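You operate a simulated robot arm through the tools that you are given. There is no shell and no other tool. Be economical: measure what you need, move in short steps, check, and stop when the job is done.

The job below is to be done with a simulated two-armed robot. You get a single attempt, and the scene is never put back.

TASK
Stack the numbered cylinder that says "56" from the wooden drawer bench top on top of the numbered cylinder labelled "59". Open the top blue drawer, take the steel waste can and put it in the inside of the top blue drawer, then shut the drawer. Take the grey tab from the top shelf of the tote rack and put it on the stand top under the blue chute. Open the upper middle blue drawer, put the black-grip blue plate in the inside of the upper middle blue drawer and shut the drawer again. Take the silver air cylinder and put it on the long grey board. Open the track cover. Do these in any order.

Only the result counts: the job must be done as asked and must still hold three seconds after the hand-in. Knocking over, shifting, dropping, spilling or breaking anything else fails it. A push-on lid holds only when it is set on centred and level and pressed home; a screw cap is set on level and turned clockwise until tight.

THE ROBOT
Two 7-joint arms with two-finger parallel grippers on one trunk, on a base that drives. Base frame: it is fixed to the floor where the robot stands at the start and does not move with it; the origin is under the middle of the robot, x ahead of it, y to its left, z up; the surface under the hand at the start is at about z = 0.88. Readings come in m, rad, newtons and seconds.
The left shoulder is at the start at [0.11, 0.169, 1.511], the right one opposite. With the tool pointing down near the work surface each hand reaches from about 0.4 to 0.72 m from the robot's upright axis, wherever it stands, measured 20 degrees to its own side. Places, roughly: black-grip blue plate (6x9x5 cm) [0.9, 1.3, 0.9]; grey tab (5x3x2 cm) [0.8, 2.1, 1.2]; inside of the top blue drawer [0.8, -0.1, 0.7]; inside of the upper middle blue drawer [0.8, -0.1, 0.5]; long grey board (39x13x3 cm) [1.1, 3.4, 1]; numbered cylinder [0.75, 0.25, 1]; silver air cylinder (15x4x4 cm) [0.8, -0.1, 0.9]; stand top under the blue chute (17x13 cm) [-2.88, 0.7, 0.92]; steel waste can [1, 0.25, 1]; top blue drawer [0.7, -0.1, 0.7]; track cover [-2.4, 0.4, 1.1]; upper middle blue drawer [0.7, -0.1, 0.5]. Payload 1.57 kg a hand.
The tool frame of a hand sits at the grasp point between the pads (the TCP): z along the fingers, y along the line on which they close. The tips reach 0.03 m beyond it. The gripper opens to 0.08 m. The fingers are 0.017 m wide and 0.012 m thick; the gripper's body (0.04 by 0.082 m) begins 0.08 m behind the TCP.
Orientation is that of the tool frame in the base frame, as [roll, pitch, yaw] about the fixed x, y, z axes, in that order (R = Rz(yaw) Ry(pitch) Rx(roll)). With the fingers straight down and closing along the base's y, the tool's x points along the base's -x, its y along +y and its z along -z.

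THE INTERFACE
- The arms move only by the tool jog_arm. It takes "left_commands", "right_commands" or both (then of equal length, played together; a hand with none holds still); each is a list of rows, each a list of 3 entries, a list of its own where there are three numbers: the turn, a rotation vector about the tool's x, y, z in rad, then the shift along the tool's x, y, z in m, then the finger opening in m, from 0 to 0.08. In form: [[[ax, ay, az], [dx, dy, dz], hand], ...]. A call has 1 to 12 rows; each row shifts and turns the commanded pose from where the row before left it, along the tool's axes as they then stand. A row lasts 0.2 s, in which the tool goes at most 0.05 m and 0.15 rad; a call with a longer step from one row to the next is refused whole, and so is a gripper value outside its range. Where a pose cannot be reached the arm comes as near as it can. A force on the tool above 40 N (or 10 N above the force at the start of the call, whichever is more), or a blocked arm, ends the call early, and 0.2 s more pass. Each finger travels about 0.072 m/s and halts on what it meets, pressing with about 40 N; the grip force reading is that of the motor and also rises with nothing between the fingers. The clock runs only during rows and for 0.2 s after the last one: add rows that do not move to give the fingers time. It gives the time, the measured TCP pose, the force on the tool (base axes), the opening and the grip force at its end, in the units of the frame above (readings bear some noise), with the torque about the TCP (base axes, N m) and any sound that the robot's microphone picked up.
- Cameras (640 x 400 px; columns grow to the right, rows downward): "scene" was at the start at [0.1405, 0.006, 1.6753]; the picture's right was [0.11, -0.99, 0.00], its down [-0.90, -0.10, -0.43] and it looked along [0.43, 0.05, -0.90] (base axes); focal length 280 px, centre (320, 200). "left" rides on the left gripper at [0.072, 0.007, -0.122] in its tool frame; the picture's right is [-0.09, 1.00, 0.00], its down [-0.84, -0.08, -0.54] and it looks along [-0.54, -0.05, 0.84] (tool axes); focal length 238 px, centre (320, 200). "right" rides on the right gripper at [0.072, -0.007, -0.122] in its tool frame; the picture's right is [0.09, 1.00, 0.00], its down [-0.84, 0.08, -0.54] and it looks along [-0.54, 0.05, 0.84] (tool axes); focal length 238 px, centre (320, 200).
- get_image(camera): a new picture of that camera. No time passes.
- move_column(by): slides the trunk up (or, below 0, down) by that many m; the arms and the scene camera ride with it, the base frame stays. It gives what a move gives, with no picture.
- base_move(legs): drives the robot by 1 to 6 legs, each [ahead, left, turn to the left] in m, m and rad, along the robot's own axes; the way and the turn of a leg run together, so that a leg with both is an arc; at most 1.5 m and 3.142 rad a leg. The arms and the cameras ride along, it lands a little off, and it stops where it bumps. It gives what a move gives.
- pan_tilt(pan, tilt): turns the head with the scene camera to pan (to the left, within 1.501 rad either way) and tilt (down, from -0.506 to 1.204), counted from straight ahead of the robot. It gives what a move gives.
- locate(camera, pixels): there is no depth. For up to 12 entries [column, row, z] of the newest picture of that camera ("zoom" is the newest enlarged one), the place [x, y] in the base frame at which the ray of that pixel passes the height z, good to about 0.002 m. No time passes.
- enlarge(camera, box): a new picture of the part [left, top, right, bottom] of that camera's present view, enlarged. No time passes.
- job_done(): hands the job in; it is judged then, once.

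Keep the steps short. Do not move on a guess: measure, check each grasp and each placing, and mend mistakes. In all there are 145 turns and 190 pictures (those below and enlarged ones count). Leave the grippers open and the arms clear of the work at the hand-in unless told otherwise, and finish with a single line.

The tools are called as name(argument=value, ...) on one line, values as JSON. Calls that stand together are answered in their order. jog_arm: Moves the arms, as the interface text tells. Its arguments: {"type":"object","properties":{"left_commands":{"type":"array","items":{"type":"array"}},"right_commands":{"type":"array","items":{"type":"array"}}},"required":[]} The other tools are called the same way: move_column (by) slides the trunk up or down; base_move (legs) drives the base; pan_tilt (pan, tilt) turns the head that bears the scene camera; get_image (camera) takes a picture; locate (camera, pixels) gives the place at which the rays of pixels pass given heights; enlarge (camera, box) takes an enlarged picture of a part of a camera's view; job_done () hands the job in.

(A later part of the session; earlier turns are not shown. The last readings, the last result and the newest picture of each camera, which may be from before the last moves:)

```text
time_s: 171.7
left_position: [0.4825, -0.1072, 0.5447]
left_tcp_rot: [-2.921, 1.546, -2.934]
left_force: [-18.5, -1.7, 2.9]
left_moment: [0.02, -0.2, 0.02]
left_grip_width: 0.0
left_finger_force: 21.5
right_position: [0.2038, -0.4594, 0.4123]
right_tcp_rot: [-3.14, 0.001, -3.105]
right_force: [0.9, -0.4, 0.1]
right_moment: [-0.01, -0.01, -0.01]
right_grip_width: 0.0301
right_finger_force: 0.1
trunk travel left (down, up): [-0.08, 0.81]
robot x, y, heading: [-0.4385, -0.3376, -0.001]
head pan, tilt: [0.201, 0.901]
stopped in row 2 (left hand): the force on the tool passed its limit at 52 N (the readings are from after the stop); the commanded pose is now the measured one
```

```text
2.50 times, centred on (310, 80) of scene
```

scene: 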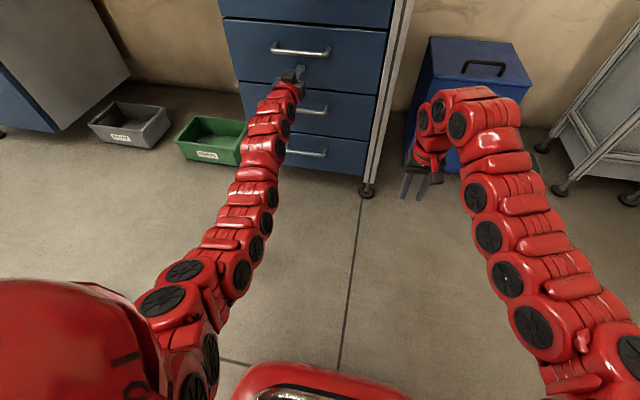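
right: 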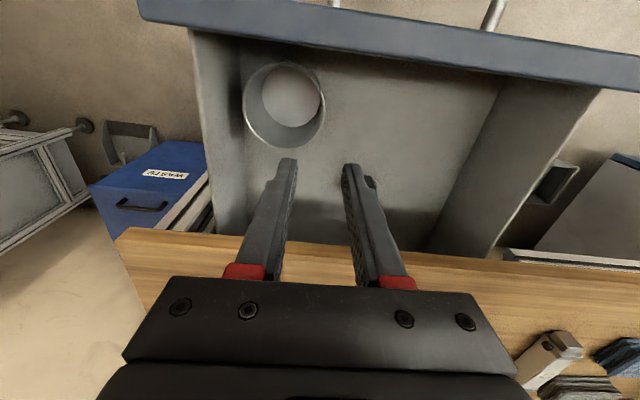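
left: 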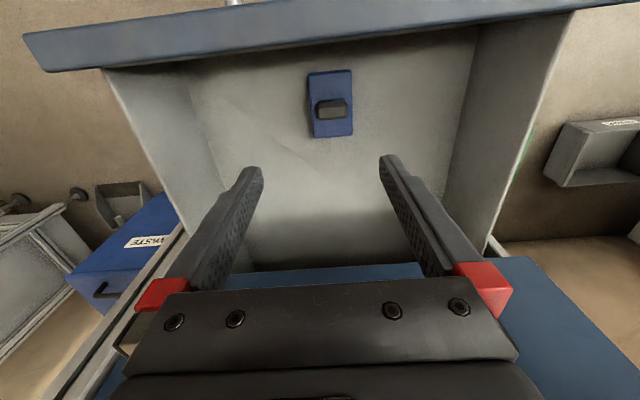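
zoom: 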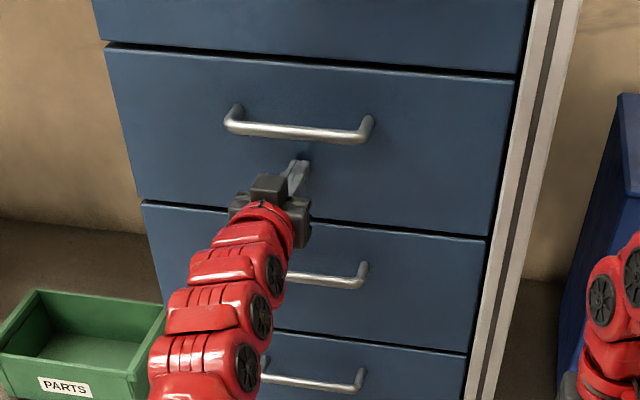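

Upper middle drawer is shut flush. Back off, raise the trunk, and turn the left hand down again.

base_move(legs=[[-0.25, 0, 0]])

move_column(by=0.4)

move_column(by=0.2)

jog_arm(left_commands=[[[0, 0.14, 0], [0.03, 0, 0], 0.08], [[0, 0.14, 0], [0.03, 0, 0], 0.08], [[0, 0.14, 0], [0.03, 0, 0], 0.08], [[0, 0.14, 0], [0.03, 0, 0], 0.08], [[0, 0.14, 0], [0.03, 0, 0], 0.08], [[0, 0.14, 0], [0.03, 0, 0], 0.08], [[0, 0.14, 0], [0.03, 0, 0], 0.08], [[0, 0.14, 0], [0.03, 0, 0], 0.08], [[0, 0.14, 0], [0.02, 0, 0], 0.08], [[0, 0.14, 0], [0, 0, 0], 0.08], [[0, 0.14, 0], [0, 0, 0], 0.08], [[0, 0, 0], [0, 0, 0], 0.08]])

```text
time_s: 173.5
left_position: [0.2287, -0.1072, 0.5428]
left_tcp_rot: [-2.948, 1.541, -2.958]
left_force: [0.2, 0.0, -0.1]
left_moment: [-0.01, 0.01, 0.0]
left_grip_width: 0.0
left_finger_force: 21.3
right_position: [-0.0503, -0.4597, 0.4121]
right_tcp_rot: [3.142, -0.002, -3.106]
right_force: [-0.1, 1.0, 0.0]
right_moment: [0.0, 0.02, -0.01]
right_grip_width: 0.0299
right_finger_force: 0.1
trunk travel left (down, up): [-0.08, 0.81]
robot x, y, heading: [-0.6929, -0.3354, 0.002]
head pan, tilt: [0.201, 0.901]
```

```text
time_s: 177.4
left_position: [0.2291, -0.1079, 0.9429]
left_tcp_rot: [-2.948, 1.542, -2.958]
left_force: [-0.4, 0.1, -0.6]
left_moment: [-0.01, -0.01, 0.05]
left_grip_width: 0.0
left_finger_force: 21.6
right_position: [-0.05, -0.4593, 0.8128]
right_tcp_rot: [3.14, -0.002, -3.105]
right_force: [0.8, 0.7, 0.2]
right_moment: [-0.02, 0.04, -0.01]
right_grip_width: 0.0299
right_finger_force: 0.1
trunk travel left (down, up): [-0.48, 0.41]
robot x, y, heading: [-0.6938, -0.3382, 0.005]
head pan, tilt: [0.201, 0.901]
```

```text
time_s: 179.5
left_position: [0.2301, -0.108, 1.1413]
left_tcp_rot: [-2.948, 1.544, -2.96]
left_force: [0.0, -0.6, -0.2]
left_moment: [-0.02, 0.02, 0.0]
left_grip_width: 0.0001
left_finger_force: 21.4
right_position: [-0.0499, -0.4585, 1.0113]
right_tcp_rot: [-3.139, -0.002, -3.106]
right_force: [0.1, -0.2, 0.7]
right_moment: [-0.02, 0.02, 0.0]
right_grip_width: 0.0298
right_finger_force: 0.0
trunk travel left (down, up): [-0.68, 0.21]
robot x, y, heading: [-0.6944, -0.3399, 0.001]
head pan, tilt: [0.201, 0.901]
```

```text
time_s: 182.1
left_position: [0.0579, -0.0765, 0.9432]
left_tcp_rot: [-3.136, 0.142, 3.13]
left_force: [-0.1, 0.0, 0.4]
left_moment: [0.01, 0.05, 0.01]
left_grip_width: 0.0803
left_finger_force: 0.1
left hand out of reach, approached as far as the arm can: row 10, 11
right_position: [-0.0494, -0.4613, 1.0112]
right_tcp_rot: [3.14, -0.001, -3.106]
right_force: [0.5, -0.1, -0.2]
right_moment: [0.01, 0.02, -0.02]
right_grip_width: 0.0303
right_finger_force: 0.1
trunk travel left (down, up): [-0.68, 0.21]
robot x, y, heading: [-0.6934, -0.3377, 0.001]
head pan, tilt: [0.201, 0.901]
```

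Finish straightening the left hand and raise it, while the right hand yaws 90° to close along x for the silver cylinder.

jog_arm(left_commands=[[[0, 0, 0], [0.03, 0, 0], 0.08], [[0, 0.07, 0], [0.03, 0, 0], 0.08], [[0, 0.07, 0], [0, 0, 0], 0.08], [[0, 0, 0], [0, 0, -0.04], 0.08], [[0, 0, 0], [0, 0, -0.04], 0.08], [[0, 0, 0], [0, 0, -0.04], 0.08], [[0, 0, 0], [0, 0, -0.02], 0.08], [[0, 0, 0], [0, 0, 0], 0.08], [[0, 0, 0], [0, 0, 0], 0.08], [[0, 0, 0], [0, 0, 0], 0.08], [[0, 0, 0], [0, 0, 0], 0.08], [[0, 0, 0], [0, 0, 0], 0.08]], right_commands=[[[0, 0, 0.1428], [-0.015, 0.01, 0], 0.06], [[0, 0, 0.1428], [0, 0, 0], 0.06], [[0, 0, 0.1428], [0, 0, 0], 0.06], [[0, 0, 0.1428], [0, 0, 0], 0.06], [[0, 0, 0.1428], [0, 0, 0], 0.06], [[0, 0, 0.1428], [0, 0, 0], 0.06], [[0, 0, 0.1428], [0, 0, 0], 0.06], [[0, 0, 0.1428], [0, 0, 0], 0.06], [[0, 0, 0.1428], [0, 0, 0], 0.06], [[0, 0, 0.1428], [0, 0, 0], 0.06], [[0, 0, 0.1428], [0, 0, 0], 0.06], [[0, 0, 0], [0, 0, 0], 0.06]])

```text
time_s: 184.7
left_position: [-0.0026, -0.0732, 1.0756]
left_tcp_rot: [-3.136, 0.002, 3.129]
left_force: [-0.3, -0.3, -0.2]
left_moment: [0.0, 0.02, -0.01]
left_grip_width: 0.0801
left_finger_force: 0.0
right_position: [-0.0358, -0.4495, 1.0122]
right_tcp_rot: [-3.139, 0.002, 1.603]
right_force: [-0.5, 0.0, 0.0]
right_moment: [0.04, 0.02, 0.06]
right_grip_width: 0.0602
right_finger_force: 0.1
trunk travel left (down, up): [-0.68, 0.21]
robot x, y, heading: [-0.6896, -0.3392, -0.001]
head pan, tilt: [0.201, 0.901]
```

Right hand now closes along x. Drive left 0.36, then forward 0.82 above the silver cylinder.

base_move(legs=[[0, 0.35, 0], [0.82, 0, 0]])

get_image(camera="right")

```text
time_s: 191.1
left_position: [0.8371, 0.2951, 1.0759]
left_tcp_rot: [-3.137, 0.004, -3.139]
left_force: [-0.1, -0.1, 0.0]
left_moment: [0.01, -0.01, -0.01]
left_grip_width: 0.0801
left_finger_force: 0.2
right_position: [0.808, -0.0801, 1.0115]
right_tcp_rot: [-3.14, -0.001, 1.618]
right_force: [-1.1, 0.0, -0.9]
right_moment: [-0.01, 0.02, -0.02]
right_grip_width: 0.0598
right_finger_force: 0.0
trunk travel left (down, up): [-0.68, 0.21]
robot x, y, heading: [0.1512, 0.0202, 0.009]
head pan, tilt: [0.201, 0.901]
```

```text
113 pictures are left
```

right: 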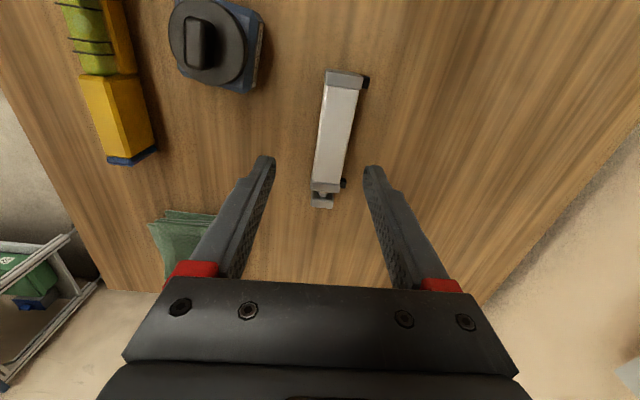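

locate(camera="right", pixels=[[324, 87, 0.91], [359, 88, 0.91], [312, 183, 0.91], [342, 184, 0.91], [326, 72, 0.905], [323, 206, 0.9]])

```text
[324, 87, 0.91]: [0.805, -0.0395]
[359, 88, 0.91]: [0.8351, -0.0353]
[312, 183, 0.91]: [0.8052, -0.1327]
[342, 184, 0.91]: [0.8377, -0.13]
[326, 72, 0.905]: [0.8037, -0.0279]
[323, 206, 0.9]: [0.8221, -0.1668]
```

Silver cylinder centre (0.8205, −0.088). Align, descend to TCP z≈0.914, close, lift.

jog_arm(right_commands=[[[0, 0, 0.03], [-0.008, 0.0125, 0], 0.07], [[0, 0, 0], [0, 0, 0.045], 0.07], [[0, 0, 0], [0, 0, 0.035], 0.07], [[0, 0, 0], [0, 0, 0.0175], 0.07], [[0, 0, 0], [0, 0, 0], 0.07]])

get_image(camera="right")

```text
time_s: 192.3
left_position: [0.8378, 0.2941, 1.0763]
left_tcp_rot: [-3.137, 0.002, -3.141]
left_force: [0.3, -0.7, 0.2]
left_moment: [0.0, 0.0, 0.0]
left_grip_width: 0.0799
left_finger_force: 0.1
right_position: [0.8215, -0.0883, 0.9123]
right_tcp_rot: [-3.14, 0.001, 1.589]
right_force: [-0.5, 0.2, 0.0]
right_moment: [-0.01, -0.01, -0.01]
right_grip_width: 0.0699
right_finger_force: 0.1
trunk travel left (down, up): [-0.68, 0.21]
robot x, y, heading: [0.1512, 0.0199, 0.012]
head pan, tilt: [0.201, 0.901]
```

```text
112 pictures are left
```

right: 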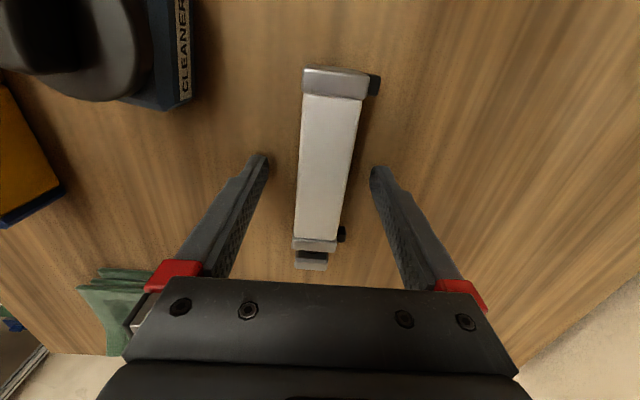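

jog_arm(right_commands=[[[0, 0, 0], [0, 0, 0], 0.015], [[0, 0, 0], [0, 0, 0], 0.015], [[0, 0, 0], [0, 0, 0], 0.015], [[0, 0, 0], [0, 0, 0], 0.015], [[0, 0, 0], [0, 0, -0.02], 0.015], [[0, 0, 0], [0, 0, -0.04], 0.015], [[0, 0, 0], [0, 0, -0.045], 0.015], [[0, 0, 0], [0, 0, -0.045], 0.015], [[0, 0, 0], [0, 0, 0], 0.015]])

get_image(camera="right")

```text
time_s: 194.3
left_position: [0.8379, 0.2944, 1.0755]
left_tcp_rot: [-3.137, 0.003, -3.141]
left_force: [-0.2, 0.3, -0.5]
left_moment: [-0.02, 0.01, 0.01]
left_grip_width: 0.08
left_finger_force: 0.1
right_position: [0.8207, -0.0911, 1.0625]
right_tcp_rot: [-3.138, 0.001, 1.589]
right_force: [0.4, -0.3, -2.1]
right_moment: [0.02, -0.02, 0.02]
right_grip_width: 0.0314
right_finger_force: 39.8
trunk travel left (down, up): [-0.68, 0.21]
robot x, y, heading: [0.1474, 0.0261, 0.011]
head pan, tilt: [0.201, 0.901]
```

```text
111 pictures are left
```

right: 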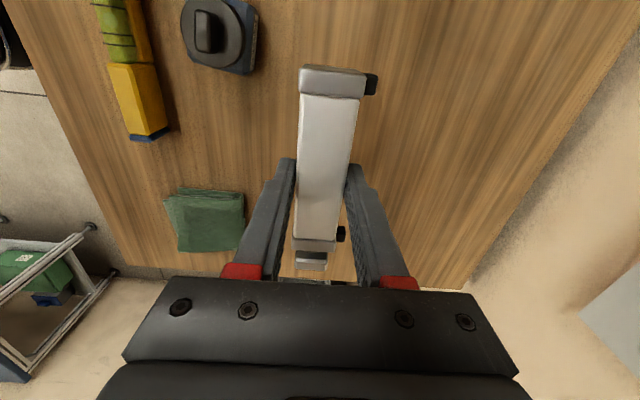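

Held (0.031). Back off and look left along the lane.

base_move(legs=[[-0.5, 0, -0.011]])

pan_tilt(pan=1.3, tilt=0.45)

get_image(camera="scene")

```text
time_s: 197.3
left_position: [0.3316, 0.2834, 1.0749]
left_tcp_rot: [-3.135, 0.005, 3.134]
left_force: [-0.3, -0.4, 0.3]
left_moment: [0.0, -0.01, -0.01]
left_grip_width: 0.0803
left_finger_force: 0.0
right_position: [0.3111, -0.1024, 1.0624]
right_tcp_rot: [-3.14, 0.0, 1.58]
right_force: [0.4, -0.2, -2.6]
right_moment: [0.01, -0.01, 0.0]
right_grip_width: 0.0315
right_finger_force: 40.5
trunk travel left (down, up): [-0.68, 0.21]
robot x, y, heading: [-0.3559, 0.0158, 0.006]
head pan, tilt: [0.201, 0.901]
```

```text
time_s: 198.6
left_position: [0.3308, 0.2837, 1.075]
left_tcp_rot: [-3.135, 0.004, 3.133]
left_force: [0.0, -0.5, -0.2]
left_moment: [0.0, -0.03, 0.02]
left_grip_width: 0.0801
left_finger_force: 0.0
right_position: [0.3102, -0.1018, 1.0627]
right_tcp_rot: [-3.139, 0.0, 1.579]
right_force: [0.0, -0.4, -2.8]
right_moment: [0.07, -0.01, -0.01]
right_grip_width: 0.0313
right_finger_force: 39.9
trunk travel left (down, up): [-0.68, 0.21]
robot x, y, heading: [-0.3602, 0.0163, 0.006]
head pan, tilt: [1.3, 0.45]
```

```text
110 pictures are left
```

scene: 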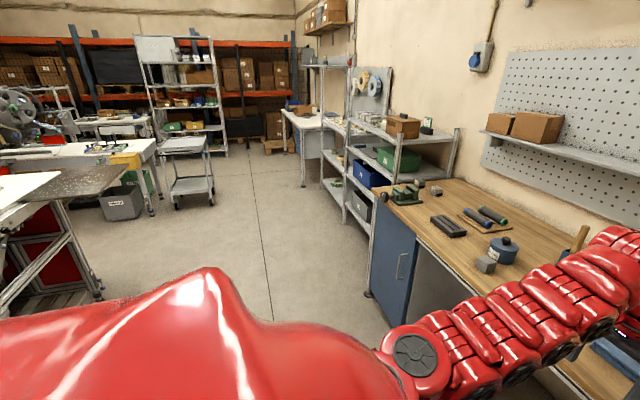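

locate(camera="scene", pixels=[[212, 203, 0.0], [178, 208, 0.0], [98, 298, 0.0], [142, 218, 0.0], [345, 222, 0.0], [368, 297, 0.0], [305, 186, 0.0], [325, 190, 0.0], [282, 110, 0.9], [322, 130, 0.9]])

enlarge(camera="scene", box=[260, 60, 420, 200])

```text
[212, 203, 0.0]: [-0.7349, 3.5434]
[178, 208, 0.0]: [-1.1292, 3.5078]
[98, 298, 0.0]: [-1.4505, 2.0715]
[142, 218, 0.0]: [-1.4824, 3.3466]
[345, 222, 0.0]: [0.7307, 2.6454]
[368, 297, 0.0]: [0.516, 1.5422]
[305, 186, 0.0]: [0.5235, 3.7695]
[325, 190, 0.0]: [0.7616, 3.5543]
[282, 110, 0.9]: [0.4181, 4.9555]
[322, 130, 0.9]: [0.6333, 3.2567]
```

```text
2.86 times, centred on (340, 130) of scene
```

zoom: 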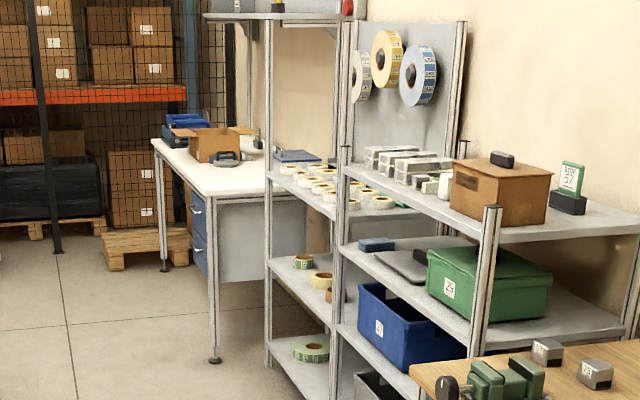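

The lane is clear to about y=3.4. Drive left 1.5 m and 0.9 m, then look at the shelves.

base_move(legs=[[0.04, 1.5, -0.006], [0, 0.9, 0]])

pan_tilt(pan=0.6, tilt=0.5)

get_image(camera="scene")

pan_tilt(pan=-0.3, tilt=0.5)

get_image(camera="scene")

```text
refused: leg 1 is longer than a leg can be; nothing moved
```

```text
time_s: 199.7
left_position: [0.3301, 0.283, 1.0755]
left_tcp_rot: [-3.136, 0.004, 3.133]
left_force: [-0.8, 0.1, 0.4]
left_moment: [-0.01, -0.02, -0.02]
left_grip_width: 0.0801
left_finger_force: 0.0
right_position: [0.3118, -0.1021, 1.0622]
right_tcp_rot: [-3.14, 0.001, 1.579]
right_force: [-0.3, 0.8, -1.7]
right_moment: [0.0, 0.0, 0.04]
right_grip_width: 0.0315
right_finger_force: 40.1
trunk travel left (down, up): [-0.68, 0.21]
robot x, y, heading: [-0.3592, 0.0186, 0.002]
head pan, tilt: [0.6, 0.499]
```

```text
108 pictures are left
```

scene: 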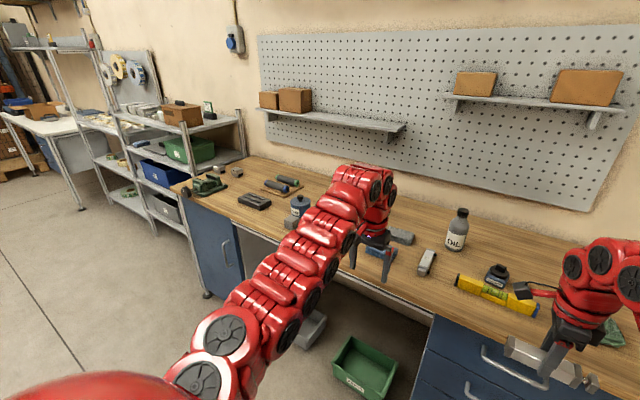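

```text
time_s: 200.9
left_position: [0.3304, 0.2828, 1.0758]
left_tcp_rot: [-3.137, 0.005, 3.133]
left_force: [-0.2, 0.4, -0.1]
left_moment: [0.04, -0.01, 0.02]
left_grip_width: 0.08
left_finger_force: 0.1
right_position: [0.3114, -0.1017, 1.0623]
right_tcp_rot: [-3.14, 0.0, 1.579]
right_force: [0.4, -0.1, -2.1]
right_moment: [0.01, 0.01, -0.01]
right_grip_width: 0.0313
right_finger_force: 40.4
trunk travel left (down, up): [-0.68, 0.21]
robot x, y, heading: [-0.359, 0.0145, 0.004]
head pan, tilt: [-0.3, 0.499]
```

```text
107 pictures are left
```

scene: 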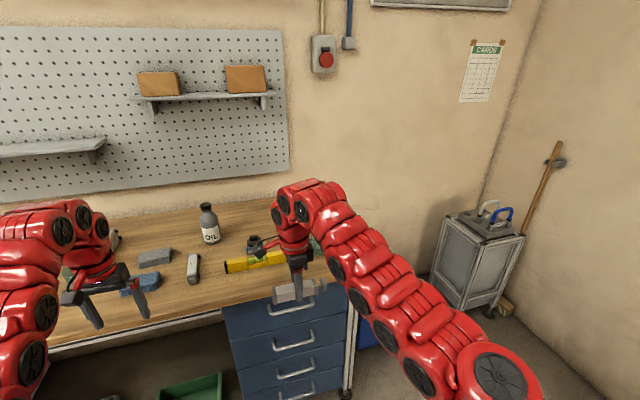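

Leg was slightly too long; retry in shorter legs, then look.

base_move(legs=[[0.02, 1.3, -0.003], [0, 1.1, 0]])

pan_tilt(pan=0.6, tilt=0.45)

get_image(camera="scene")

```text
time_s: 212.7
left_position: [0.3659, 2.6986, 1.0764]
left_tcp_rot: [-3.137, 0.005, 3.134]
left_force: [0.0, 0.4, 0.6]
left_moment: [0.02, 0.0, 0.01]
left_grip_width: 0.08
left_finger_force: 0.1
right_position: [0.3467, 2.3138, 1.0628]
right_tcp_rot: [-3.14, 0.0, 1.581]
right_force: [-0.4, 0.9, -3.1]
right_moment: [-0.01, 0.01, -0.02]
right_grip_width: 0.0315
right_finger_force: 40.1
trunk travel left (down, up): [-0.68, 0.21]
robot x, y, heading: [-0.325, 2.4332, 0.006]
head pan, tilt: [-0.3, 0.499]
```

```text
time_s: 213.9
left_position: [0.3668, 2.6995, 1.0765]
left_tcp_rot: [-3.136, 0.003, 3.134]
left_force: [-0.7, 0.4, -0.4]
left_moment: [-0.01, -0.03, 0.01]
left_grip_width: 0.0801
left_finger_force: 0.1
right_position: [0.3461, 2.313, 1.0628]
right_tcp_rot: [-3.141, 0.001, 1.583]
right_force: [0.1, 0.6, -2.3]
right_moment: [0.01, -0.01, 0.05]
right_grip_width: 0.0311
right_finger_force: 40.0
trunk travel left (down, up): [-0.68, 0.21]
robot x, y, heading: [-0.323, 2.4309, 0.004]
head pan, tilt: [0.6, 0.45]
```

```text
106 pictures are left
```

scene: 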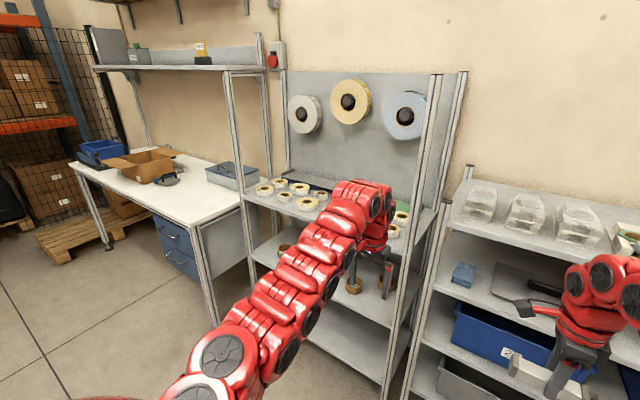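

enlarge(camera="scene", box=[200, 150, 440, 300])

locate(camera="scene", pixels=[[245, 195, 1.0], [300, 225, 1.0], [428, 210, 1.0], [213, 345, 0.0], [385, 390, 0.2], [150, 207, 0.88], [243, 215, 0.88], [470, 180, 1.2], [450, 215, 1.2]])

```text
2.67 times, centred on (320, 225) of scene
```

zoom: 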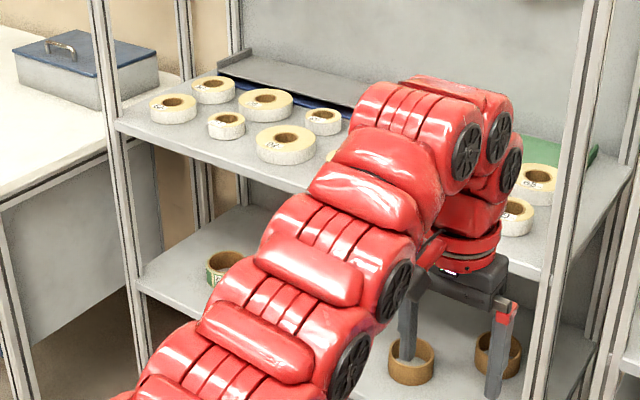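

```text
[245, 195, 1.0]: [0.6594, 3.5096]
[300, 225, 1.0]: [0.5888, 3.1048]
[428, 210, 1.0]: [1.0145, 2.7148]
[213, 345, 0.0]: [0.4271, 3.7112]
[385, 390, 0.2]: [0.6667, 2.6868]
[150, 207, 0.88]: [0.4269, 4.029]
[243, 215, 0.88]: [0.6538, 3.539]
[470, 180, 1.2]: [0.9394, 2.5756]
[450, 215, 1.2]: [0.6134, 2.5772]
```

I can see a long grey board at the back of the label-roll shelf, behind the left arm. I raise the trunk 0.2 and move 0.45 left for a better view.

move_column(by=0.2)

base_move(legs=[[0, 0.55, -0.004]])

pan_tilt(pan=0.1, tilt=0.6)

get_image(camera="scene")

```text
time_s: 216.1
left_position: [0.3669, 2.6991, 1.2758]
left_tcp_rot: [-3.137, 0.004, 3.133]
left_force: [-0.8, 0.0, 0.1]
left_moment: [0.03, -0.01, -0.01]
left_grip_width: 0.0799
left_finger_force: 0.1
right_position: [0.3475, 2.3143, 1.2615]
right_tcp_rot: [-3.14, 0.001, 1.581]
right_force: [0.9, -0.2, -2.8]
right_moment: [-0.03, 0.0, 0.0]
right_grip_width: 0.0316
right_finger_force: 39.7
trunk travel left (down, up): [-0.88, 0.01]
robot x, y, heading: [-0.3223, 2.4334, 0.006]
head pan, tilt: [0.6, 0.45]
```

```text
time_s: 219.3
left_position: [0.3679, 3.2427, 1.275]
left_tcp_rot: [-3.133, 0.005, 3.125]
left_force: [0.3, -1.0, -0.7]
left_moment: [-0.01, 0.0, -0.02]
left_grip_width: 0.08
left_finger_force: 0.0
right_position: [0.3457, 2.8574, 1.2631]
right_tcp_rot: [-3.139, 0.001, 1.571]
right_force: [0.4, 0.2, -1.8]
right_moment: [-0.03, -0.01, -0.02]
right_grip_width: 0.0315
right_finger_force: 39.7
trunk travel left (down, up): [-0.88, 0.01]
robot x, y, heading: [-0.3265, 2.9814, -0.005]
head pan, tilt: [0.6, 0.45]
```

```text
time_s: 220.2
left_position: [0.3686, 3.2425, 1.2761]
left_tcp_rot: [-3.135, 0.004, 3.126]
left_force: [0.2, -0.6, -0.1]
left_moment: [0.02, -0.01, -0.01]
left_grip_width: 0.0797
left_finger_force: 0.0
right_position: [0.3452, 2.8576, 1.2634]
right_tcp_rot: [-3.139, -0.001, 1.572]
right_force: [-0.2, -0.3, -1.1]
right_moment: [0.03, 0.03, -0.01]
right_grip_width: 0.0314
right_finger_force: 40.0
trunk travel left (down, up): [-0.88, 0.01]
robot x, y, heading: [-0.3264, 2.9841, -0.003]
head pan, tilt: [0.099, 0.6]
```

```text
104 pictures are left
```

scene: 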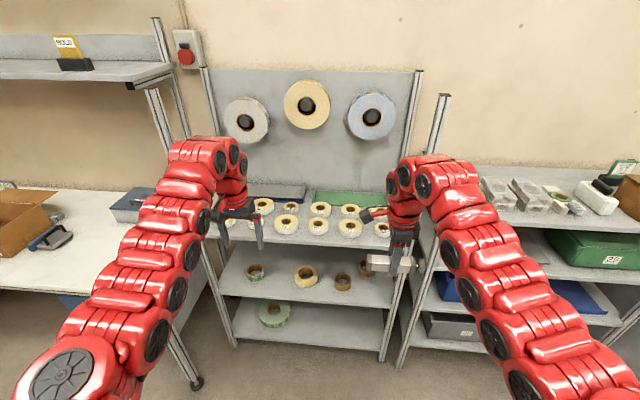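

enlarge(camera="scene", box=[190, 150, 430, 290])

get_image(camera="left")

```text
2.67 times, centred on (310, 220) of scene
```

zoom: 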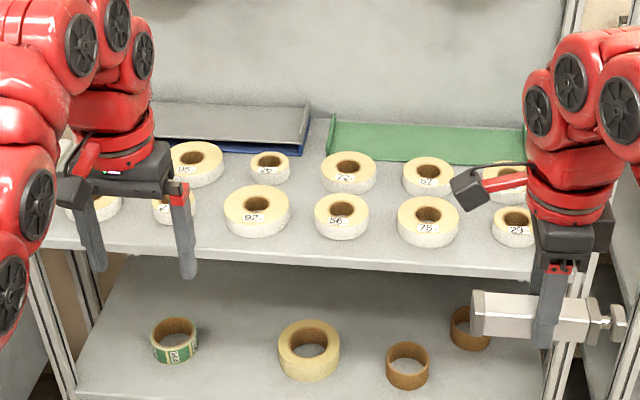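

```text
102 pictures are left
```

left: 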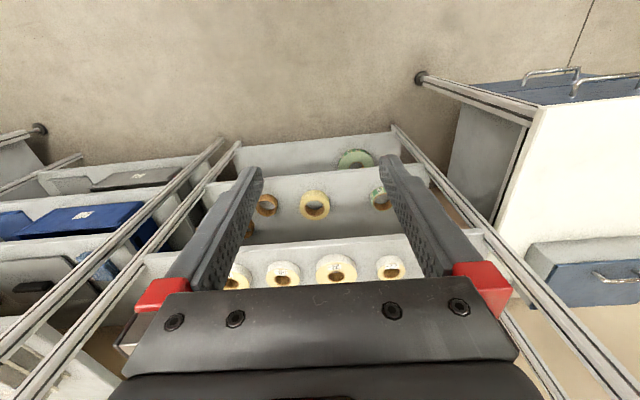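

enlarge(camera="scene", box=[240, 175, 400, 225])

```text
4.00 times, centred on (320, 200) of scene
```

zoom: 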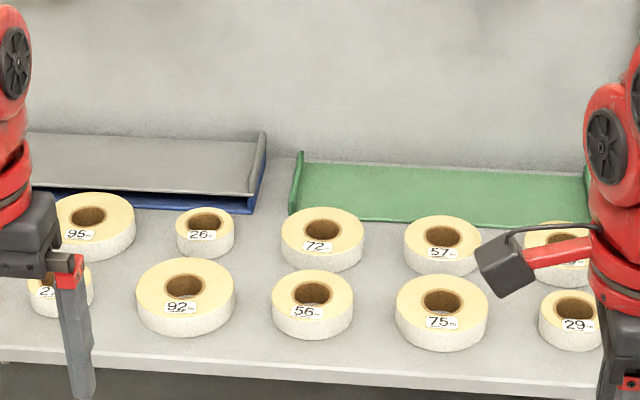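

locate(camera="scene", pixels=[[320, 242, 0.85], [320, 242, 0.9], [320, 242, 0.95], [302, 198, 0.95], [302, 198, 1.0], [304, 184, 1.0], [395, 207, 0.9], [314, 203, 0.9], [385, 359, 0.0], [385, 359, 0.2]])

```text
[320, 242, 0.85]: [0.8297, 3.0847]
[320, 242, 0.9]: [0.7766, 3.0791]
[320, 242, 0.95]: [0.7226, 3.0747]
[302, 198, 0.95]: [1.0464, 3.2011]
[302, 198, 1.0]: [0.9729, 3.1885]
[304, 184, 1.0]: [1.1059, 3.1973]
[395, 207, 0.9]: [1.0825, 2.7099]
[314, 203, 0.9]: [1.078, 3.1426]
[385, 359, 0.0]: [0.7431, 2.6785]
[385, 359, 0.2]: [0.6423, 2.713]
```

locate(camera="scene", pixels=[[211, 229, 0.85], [211, 229, 0.9], [211, 229, 0.95], [211, 229, 1.0]])

move_column(by=-0.2)

get_image(camera="scene")

```text
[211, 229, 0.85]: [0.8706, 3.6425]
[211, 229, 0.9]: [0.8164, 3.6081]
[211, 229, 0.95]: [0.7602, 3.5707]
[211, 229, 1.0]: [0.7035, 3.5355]
```

```text
time_s: 222.4
left_position: [0.3673, 3.2437, 1.0757]
left_tcp_rot: [-3.135, 0.004, 3.126]
left_force: [0.0, 0.0, 0.5]
left_moment: [-0.01, -0.01, 0.01]
left_grip_width: 0.0797
left_finger_force: 0.0
right_position: [0.3441, 2.8584, 1.0625]
right_tcp_rot: [-3.14, 0.0, 1.571]
right_force: [0.3, -0.4, -1.6]
right_moment: [0.0, 0.0, 0.01]
right_grip_width: 0.0315
right_finger_force: 39.4
trunk travel left (down, up): [-0.68, 0.21]
robot x, y, heading: [-0.3267, 2.9856, -0.003]
head pan, tilt: [0.099, 0.6]
```

```text
100 pictures are left
```

scene: 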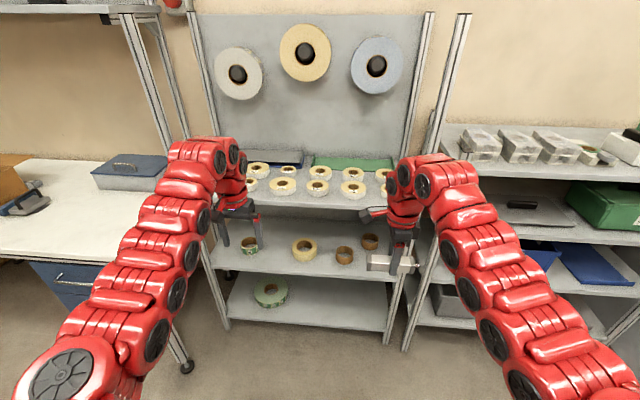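

enlarge(camera="scene", box=[230, 135, 390, 215])

```text
4.00 times, centred on (310, 175) of scene
```

zoom: 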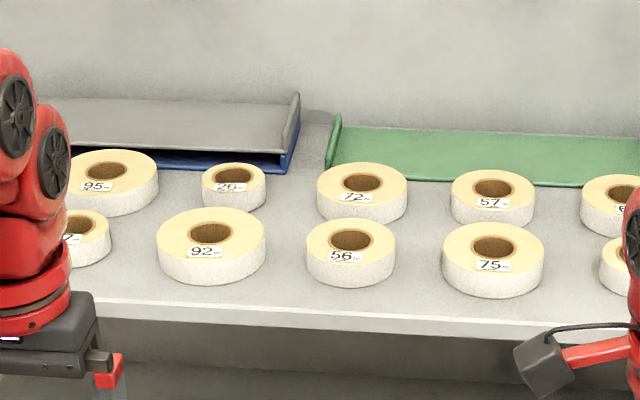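

locate(camera="scene", pixels=[[301.25, 162.5, 0.9], [301.25, 162.5, 0.95], [301.25, 162.5, 1.0], [311.75, 169, 0.85], [311.75, 169, 0.9], [311.75, 169, 0.95], [310, 207, 0.85], [310, 207, 0.9], [310, 207, 0.95]])

```text
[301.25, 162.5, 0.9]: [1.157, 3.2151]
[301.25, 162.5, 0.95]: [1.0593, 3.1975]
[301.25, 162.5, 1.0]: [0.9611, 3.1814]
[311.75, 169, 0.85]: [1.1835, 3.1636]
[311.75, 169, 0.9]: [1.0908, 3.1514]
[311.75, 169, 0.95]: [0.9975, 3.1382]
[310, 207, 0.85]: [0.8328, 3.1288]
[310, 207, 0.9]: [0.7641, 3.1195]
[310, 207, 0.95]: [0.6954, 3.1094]
```

The grey board is at the back of the roll shelf: right end y≈3.19, front x≈1.01, top z≈0.97; the cylinder is already aligned with its length. I first pull the left hand in toward the body so it doesn't meet the rack post.

jog_arm(left_commands=[[[0, 0, 0], [0.045, 0, 0], 0.05], [[0, 0, 0], [0.045, 0, 0], 0.05], [[0, 0, 0], [0.045, 0, 0], 0.05], [[0, 0, 0], [0.045, 0, 0], 0.05], [[0, 0, 0], [0, 0, 0], 0.05]])

get_image(camera="scene")

```text
time_s: 223.6
left_position: [0.2991, 3.2444, 1.0757]
left_tcp_rot: [-3.137, 0.0, 3.127]
left_force: [-0.3, -0.8, 0.4]
left_moment: [-0.02, 0.02, -0.02]
left_grip_width: 0.05
left_finger_force: 0.0
left hand out of reach, approached as far as the arm can: row 2, 3, 4
right_position: [0.3452, 2.8586, 1.0624]
right_tcp_rot: [-3.14, -0.001, 1.571]
right_force: [0.0, 0.9, -2.0]
right_moment: [0.04, 0.04, -0.03]
right_grip_width: 0.0313
right_finger_force: 40.0
trunk travel left (down, up): [-0.68, 0.21]
robot x, y, heading: [-0.3222, 2.9831, -0.005]
head pan, tilt: [0.099, 0.6]
```

```text
98 pictures are left
```

scene: 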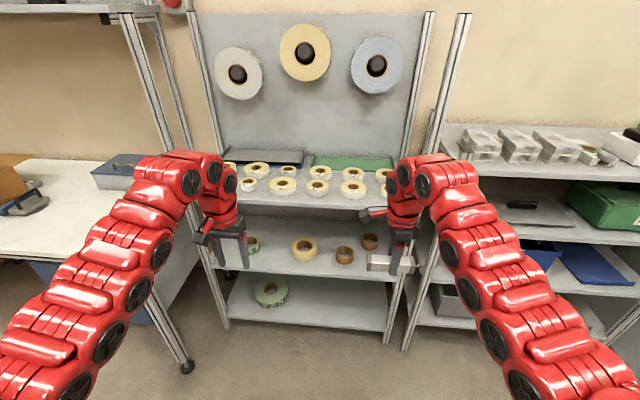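

Not enough folding possible at this height. Safer: hand the cylinder over to the left hand via the white table. Drive left 0.85 and look.

base_move(legs=[[0, 0.85, 0.004]])

get_image(camera="right")

get_image(camera="scene")

```text
time_s: 228.1
left_position: [0.3036, 4.101, 1.0753]
left_tcp_rot: [-3.137, 0.004, 3.122]
left_force: [-0.1, 0.6, -0.2]
left_moment: [-0.03, 0.01, 0.02]
left_grip_width: 0.05
left_finger_force: 0.1
right_position: [0.3499, 3.7154, 1.0618]
right_tcp_rot: [-3.14, 0.0, 1.569]
right_force: [-0.9, 0.7, -1.7]
right_moment: [0.03, 0.0, 0.0]
right_grip_width: 0.0313
right_finger_force: 40.0
trunk travel left (down, up): [-0.68, 0.21]
robot x, y, heading: [-0.32, 3.842, -0.002]
head pan, tilt: [0.099, 0.6]
```

```text
97 pictures are left
```

right: 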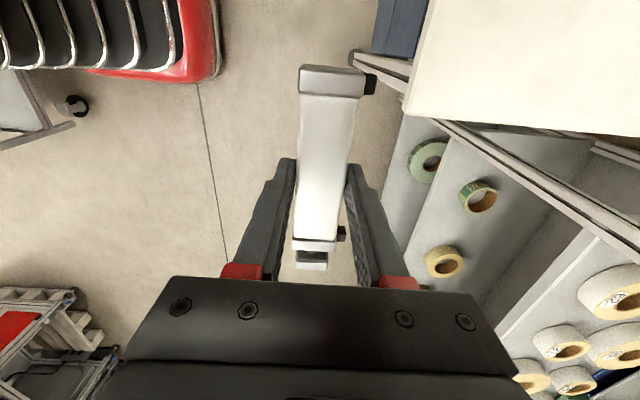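

```text
96 pictures are left
```

scene: 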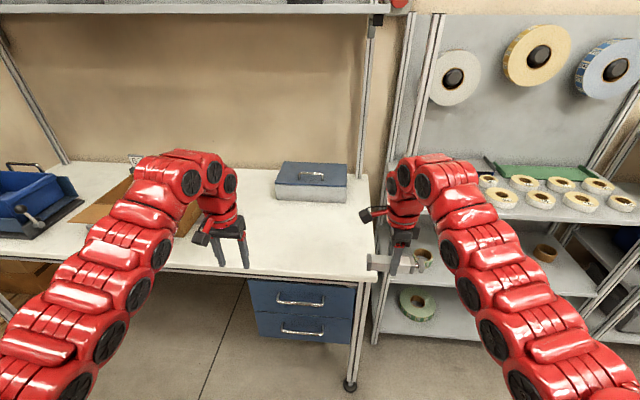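

locate(camera="scene", pixels=[[378, 277, 0.88], [320, 240, 0.88], [250, 270, 0.88], [345, 200, 0.88], [348, 385, 0.0], [130, 215, 0.88]])

```text
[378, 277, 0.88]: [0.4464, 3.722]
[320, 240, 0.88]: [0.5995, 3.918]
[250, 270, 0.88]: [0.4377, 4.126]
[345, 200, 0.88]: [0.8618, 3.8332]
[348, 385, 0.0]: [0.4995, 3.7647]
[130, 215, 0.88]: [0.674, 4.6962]
```

Table edge x≈0.44, right side y≈3.72; free area around (0.60, 3.87). Move there and lower toward the surface.

base_move(legs=[[0.25, 0.06, 0]])

jog_arm(right_commands=[[[0, 0, 0], [0.04, 0, 0.02], 0.015], [[0, 0, 0], [0.04, 0, 0.02], 0.015], [[0, 0, 0], [0.015, 0, 0.04], 0.015], [[0, 0, 0], [0, 0, 0.03], 0.015], [[0, 0, 0], [0, 0, 0], 0.015]])

enlarge(camera="scene", box=[260, 180, 460, 320])

```text
time_s: 230.0
left_position: [0.5525, 4.1589, 1.0758]
left_tcp_rot: [-3.136, 0.004, 3.125]
left_force: [0.0, 1.1, -0.9]
left_moment: [0.02, -0.01, -0.03]
left_grip_width: 0.05
left_finger_force: 0.1
right_position: [0.5989, 3.7733, 1.0632]
right_tcp_rot: [-3.14, -0.001, 1.571]
right_force: [-0.3, 0.1, -2.5]
right_moment: [0.01, 0.03, 0.02]
right_grip_width: 0.0312
right_finger_force: 39.2
trunk travel left (down, up): [-0.68, 0.21]
robot x, y, heading: [-0.067, 3.9026, -0.003]
head pan, tilt: [0.099, 0.6]
```

```text
time_s: 231.2
left_position: [0.5523, 4.1601, 1.0752]
left_tcp_rot: [-3.135, 0.003, 3.124]
left_force: [-0.1, -0.2, 0.2]
left_moment: [0.01, -0.02, 0.02]
left_grip_width: 0.0501
left_finger_force: 0.1
right_position: [0.6006, 3.8681, 0.9511]
right_tcp_rot: [-3.14, 0.0, 1.571]
right_force: [-0.6, -0.4, -3.2]
right_moment: [-0.03, -0.02, 0.0]
right_grip_width: 0.0315
right_finger_force: 40.2
trunk travel left (down, up): [-0.68, 0.21]
robot x, y, heading: [-0.0721, 3.8987, -0.001]
head pan, tilt: [0.099, 0.6]
```

```text
2.86 times, centred on (360, 250) of scene
```

zoom: 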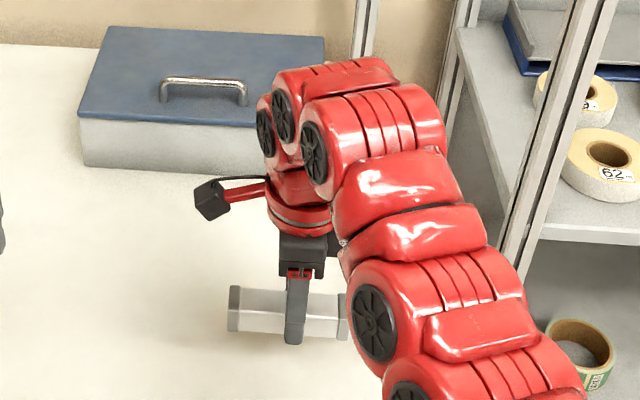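

jog_arm(right_commands=[[[0, 0, 0], [0, 0, 0.01], 0.015], [[0, 0, 0], [0, 0, 0.006], 0.015], [[0, 0, 0], [0, 0, 0.006], 0.015], [[0, 0, 0], [0, 0, 0.005], 0.015], [[0, 0, 0], [0, 0, 0.004], 0.015], [[0, 0, 0], [0, 0, 0.004], 0.015], [[0, 0, 0], [0, 0, 0], 0.015]])

```text
time_s: 232.8
left_position: [0.5534, 4.1595, 1.0766]
left_tcp_rot: [-3.136, 0.003, 3.123]
left_force: [-0.2, -0.2, 0.1]
left_moment: [0.02, -0.05, 0.01]
left_grip_width: 0.05
left_finger_force: 0.2
right_position: [0.5989, 3.8682, 0.9183]
right_tcp_rot: [-3.139, 0.001, 1.571]
right_force: [0.6, 1.0, -2.8]
right_moment: [0.04, 0.0, -0.03]
right_grip_width: 0.0312
right_finger_force: 39.8
trunk travel left (down, up): [-0.68, 0.21]
robot x, y, heading: [-0.0676, 3.901, -0.01]
head pan, tilt: [0.099, 0.6]
```

jog_arm(right_commands=[[[0, 0, 0], [0, 0, 0.004], 0.015], [[0, 0, 0], [0, 0, 0.004], 0.015], [[0, 0, 0], [0, 0, 0.004], 0.015], [[0, 0, 0], [0, 0, 0.004], 0.015], [[0, 0, 0], [0, 0, 0.004], 0.015], [[0, 0, 0], [0, 0, 0.004], 0.015], [[0, 0, 0], [0, 0, 0], 0.015]])

```text
time_s: 234.4
left_position: [0.5534, 4.1597, 1.0762]
left_tcp_rot: [-3.137, 0.003, 3.124]
left_force: [0.0, 0.4, 0.3]
left_moment: [-0.03, -0.01, 0.0]
left_grip_width: 0.0504
left_finger_force: 0.0
right_position: [0.5981, 3.8669, 0.8934]
right_tcp_rot: [-3.141, 0.0, 1.571]
right_force: [0.2, -0.1, -1.7]
right_moment: [-0.06, -0.03, -0.04]
right_grip_width: 0.0314
right_finger_force: 40.0
trunk travel left (down, up): [-0.68, 0.21]
robot x, y, heading: [-0.0708, 3.8945, -0.005]
head pan, tilt: [0.099, 0.6]
```

jog_arm(right_commands=[[[0, 0, 0], [0, 0, 0.004], 0.015], [[0, 0, 0], [0, 0, 0.004], 0.015], [[0, 0, 0], [0, 0, 0.004], 0.015], [[0, 0, 0], [0, 0, 0.004], 0.015], [[0, 0, 0], [0, 0, 0.004], 0.015], [[0, 0, 0], [0, 0, 0.004], 0.015], [[0, 0, 0], [0, 0, 0.004], 0.015], [[0, 0, 0], [0, 0, 0.004], 0.015], [[0, 0, 0], [0, 0, 0], 0.015]])

enlarge(camera="scene", box=[260, 180, 460, 320])

```text
time_s: 235.1
left_position: [0.5493, 4.1591, 1.0763]
left_tcp_rot: [-3.138, 0.005, 3.124]
left_force: [0.4, -0.6, 0.0]
left_moment: [-0.03, 0.02, -0.01]
left_grip_width: 0.0499
left_finger_force: 0.0
right_position: [0.5973, 3.8682, 0.8908]
right_tcp_rot: [3.138, -0.001, 1.572]
right_force: [-9.5, -2.3, 17.6]
right_moment: [-0.08, 0.71, 0.15]
right_grip_width: 0.0317
right_finger_force: 39.9
trunk travel left (down, up): [-0.68, 0.21]
robot x, y, heading: [-0.0696, 3.8966, -0.005]
head pan, tilt: [0.099, 0.6]
stopped in row 3 (right hand): the force on the tool passed its limit at 46 N (the readings are from after the stop); the commanded pose is now the measured one
```

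```text
2.86 times, centred on (360, 250) of scene
```

zoom: 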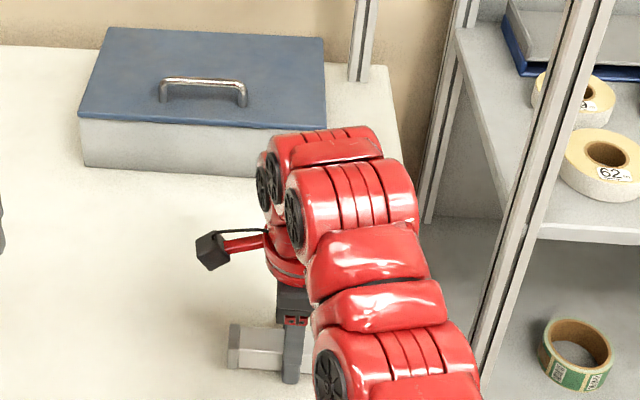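

Contact on the table (surface z≈0.857). Release, raise the right hand; at the same time yaw the left hand 90°.

jog_arm(right_commands=[[[0, 0, 0], [0, 0, 0], 0.03], [[0, 0, 0], [0, 0, 0], 0.05], [[0, 0, 0], [0, 0, 0], 0.05], [[0, 0, 0], [0, 0, -0.03], 0.05], [[0, 0, 0], [0, 0, -0.045], 0.05], [[0, 0, 0], [0, 0, -0.045], 0.05], [[0, 0, 0], [0, 0, -0.045], 0.05], [[0, 0, 0], [-0.03, 0, -0.02], 0.05], [[0, 0, 0], [-0.03, 0, 0], 0.05], [[0, 0, 0], [-0.03, 0, 0], 0.05], [[0, 0, 0], [0, 0, 0], 0.05], [[0, 0, 0], [0, 0, 0], 0.05]], left_commands=[[[0, 0, -0.1428], [-0.02, 0, 0], 0.06], [[0, 0, -0.1428], [-0.02, 0, 0], 0.06], [[0, 0, -0.1428], [0, 0, 0], 0.06], [[0, 0, -0.1428], [0, 0, 0], 0.06], [[0, 0, -0.1428], [0, 0, 0], 0.06], [[0, 0, -0.1428], [0, 0, 0], 0.06], [[0, 0, -0.1428], [0, 0, 0], 0.06], [[0, 0, -0.1428], [0, 0, 0], 0.06], [[0, 0, -0.1428], [0, 0, 0], 0.06], [[0, 0, -0.1428], [0, 0, 0], 0.06], [[0, 0, -0.1428], [0, 0, 0], 0.06], [[0, 0, 0], [0, 0, 0], 0.06]])

get_image(camera="left")

```text
time_s: 237.7
left_position: [0.5926, 4.1624, 1.0751]
left_tcp_rot: [-3.14, -0.003, -1.587]
left_force: [0.2, 0.2, -0.1]
left_moment: [0.0, -0.02, 0.01]
left_grip_width: 0.06
left_finger_force: 0.1
right_position: [0.5988, 3.7775, 1.0722]
right_tcp_rot: [3.139, 0.0, 1.571]
right_force: [-0.2, 0.0, 1.3]
right_moment: [0.0, -0.02, 0.0]
right_grip_width: 0.0502
right_finger_force: 0.1
trunk travel left (down, up): [-0.68, 0.21]
robot x, y, heading: [-0.0703, 3.8976, -0.005]
head pan, tilt: [0.099, 0.6]
```

```text
93 pictures are left
```

left: 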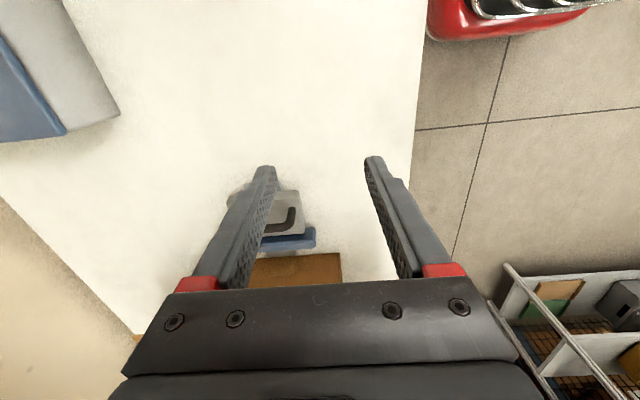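

Drive right 0.294 so the left hand is above the cylinder, and check.

base_move(legs=[[0, -0.26, 0.004]])

get_image(camera="left")

get_image(camera="scene")

```text
time_s: 239.5
left_position: [0.5915, 3.9007, 1.0754]
left_tcp_rot: [-3.139, -0.004, -1.59]
left_force: [0.2, -0.1, 1.3]
left_moment: [0.03, -0.02, -0.01]
left_grip_width: 0.0599
left_finger_force: 0.1
right_position: [0.5975, 3.5176, 1.0721]
right_tcp_rot: [3.141, -0.001, 1.568]
right_force: [0.6, 0.3, 0.2]
right_moment: [0.0, -0.02, -0.02]
right_grip_width: 0.0501
right_finger_force: 0.1
trunk travel left (down, up): [-0.68, 0.21]
robot x, y, heading: [-0.0675, 3.6372, -0.007]
head pan, tilt: [0.099, 0.6]
```

```text
92 pictures are left
```

left: 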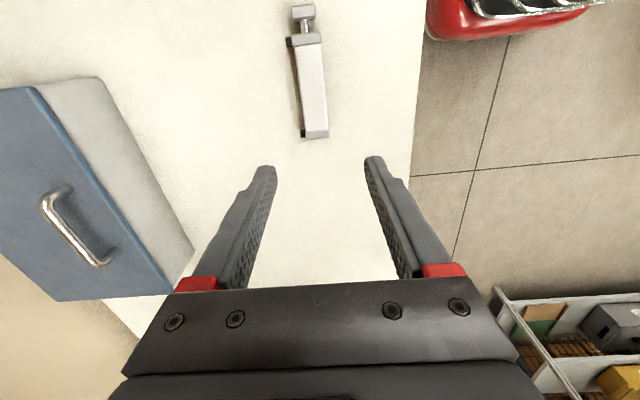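

```text
91 pictures are left
```

scene: 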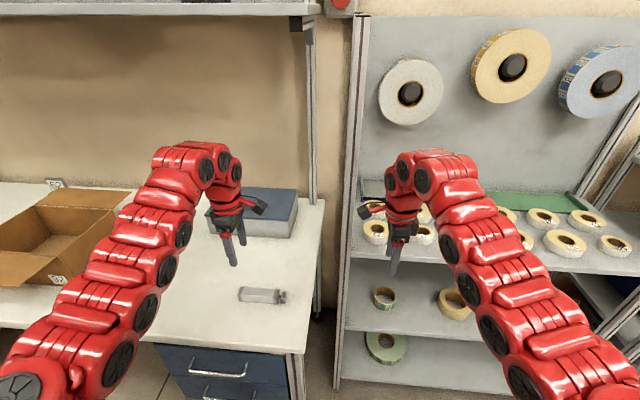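

locate(camera="left", pixels=[[287, 45, 0.888], [321, 42, 0.888], [303, 131, 0.888], [328, 130, 0.888], [302, 8, 0.88], [314, 138, 0.858]])

```text
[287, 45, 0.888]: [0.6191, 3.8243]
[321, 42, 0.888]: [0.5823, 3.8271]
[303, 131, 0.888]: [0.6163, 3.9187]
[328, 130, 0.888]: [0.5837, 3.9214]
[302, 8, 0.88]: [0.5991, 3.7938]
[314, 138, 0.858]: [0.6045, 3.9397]
```

Cylinder at x≈0.600, y 3.79–3.93. Move left TCP to (0.600, 3.87), descend to 0.892, close, lift.

jog_arm(left_commands=[[[0, 0, 0], [0.031, -0.0085, 0], 0.07], [[0, 0, 0], [0, 0, 0.045], 0.07], [[0, 0, 0], [0, 0, 0.045], 0.07], [[0, 0, 0], [0, 0, 0.045], 0.07], [[0, 0, 0], [0, 0, 0.03], 0.07], [[0, 0, 0], [0, 0, 0.017], 0.07], [[0, 0, 0], [0, 0, 0], 0.07]])

get_image(camera="left")

```text
time_s: 241.1
left_position: [0.6002, 3.8685, 0.8929]
left_tcp_rot: [-3.137, -0.006, -1.591]
left_force: [0.3, -0.5, -0.5]
left_moment: [-0.02, 0.0, 0.02]
left_grip_width: 0.0701
left_finger_force: 0.1
right_position: [0.5982, 3.5172, 1.0732]
right_tcp_rot: [3.14, 0.001, 1.568]
right_force: [0.2, -0.4, 0.1]
right_moment: [0.02, 0.0, 0.0]
right_grip_width: 0.0498
right_finger_force: 0.2
trunk travel left (down, up): [-0.68, 0.21]
robot x, y, heading: [-0.0693, 3.6399, -0.006]
head pan, tilt: [0.099, 0.6]
```

```text
90 pictures are left
```

left: 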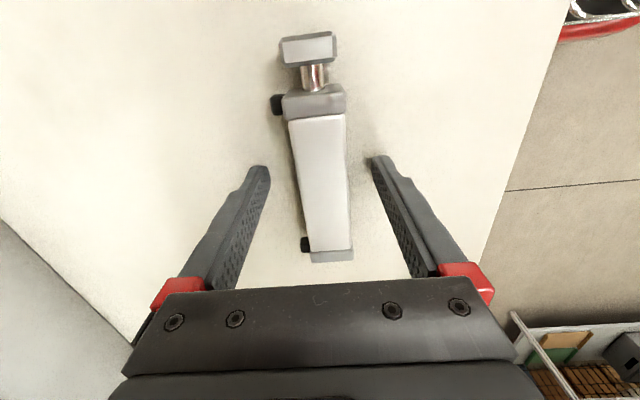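

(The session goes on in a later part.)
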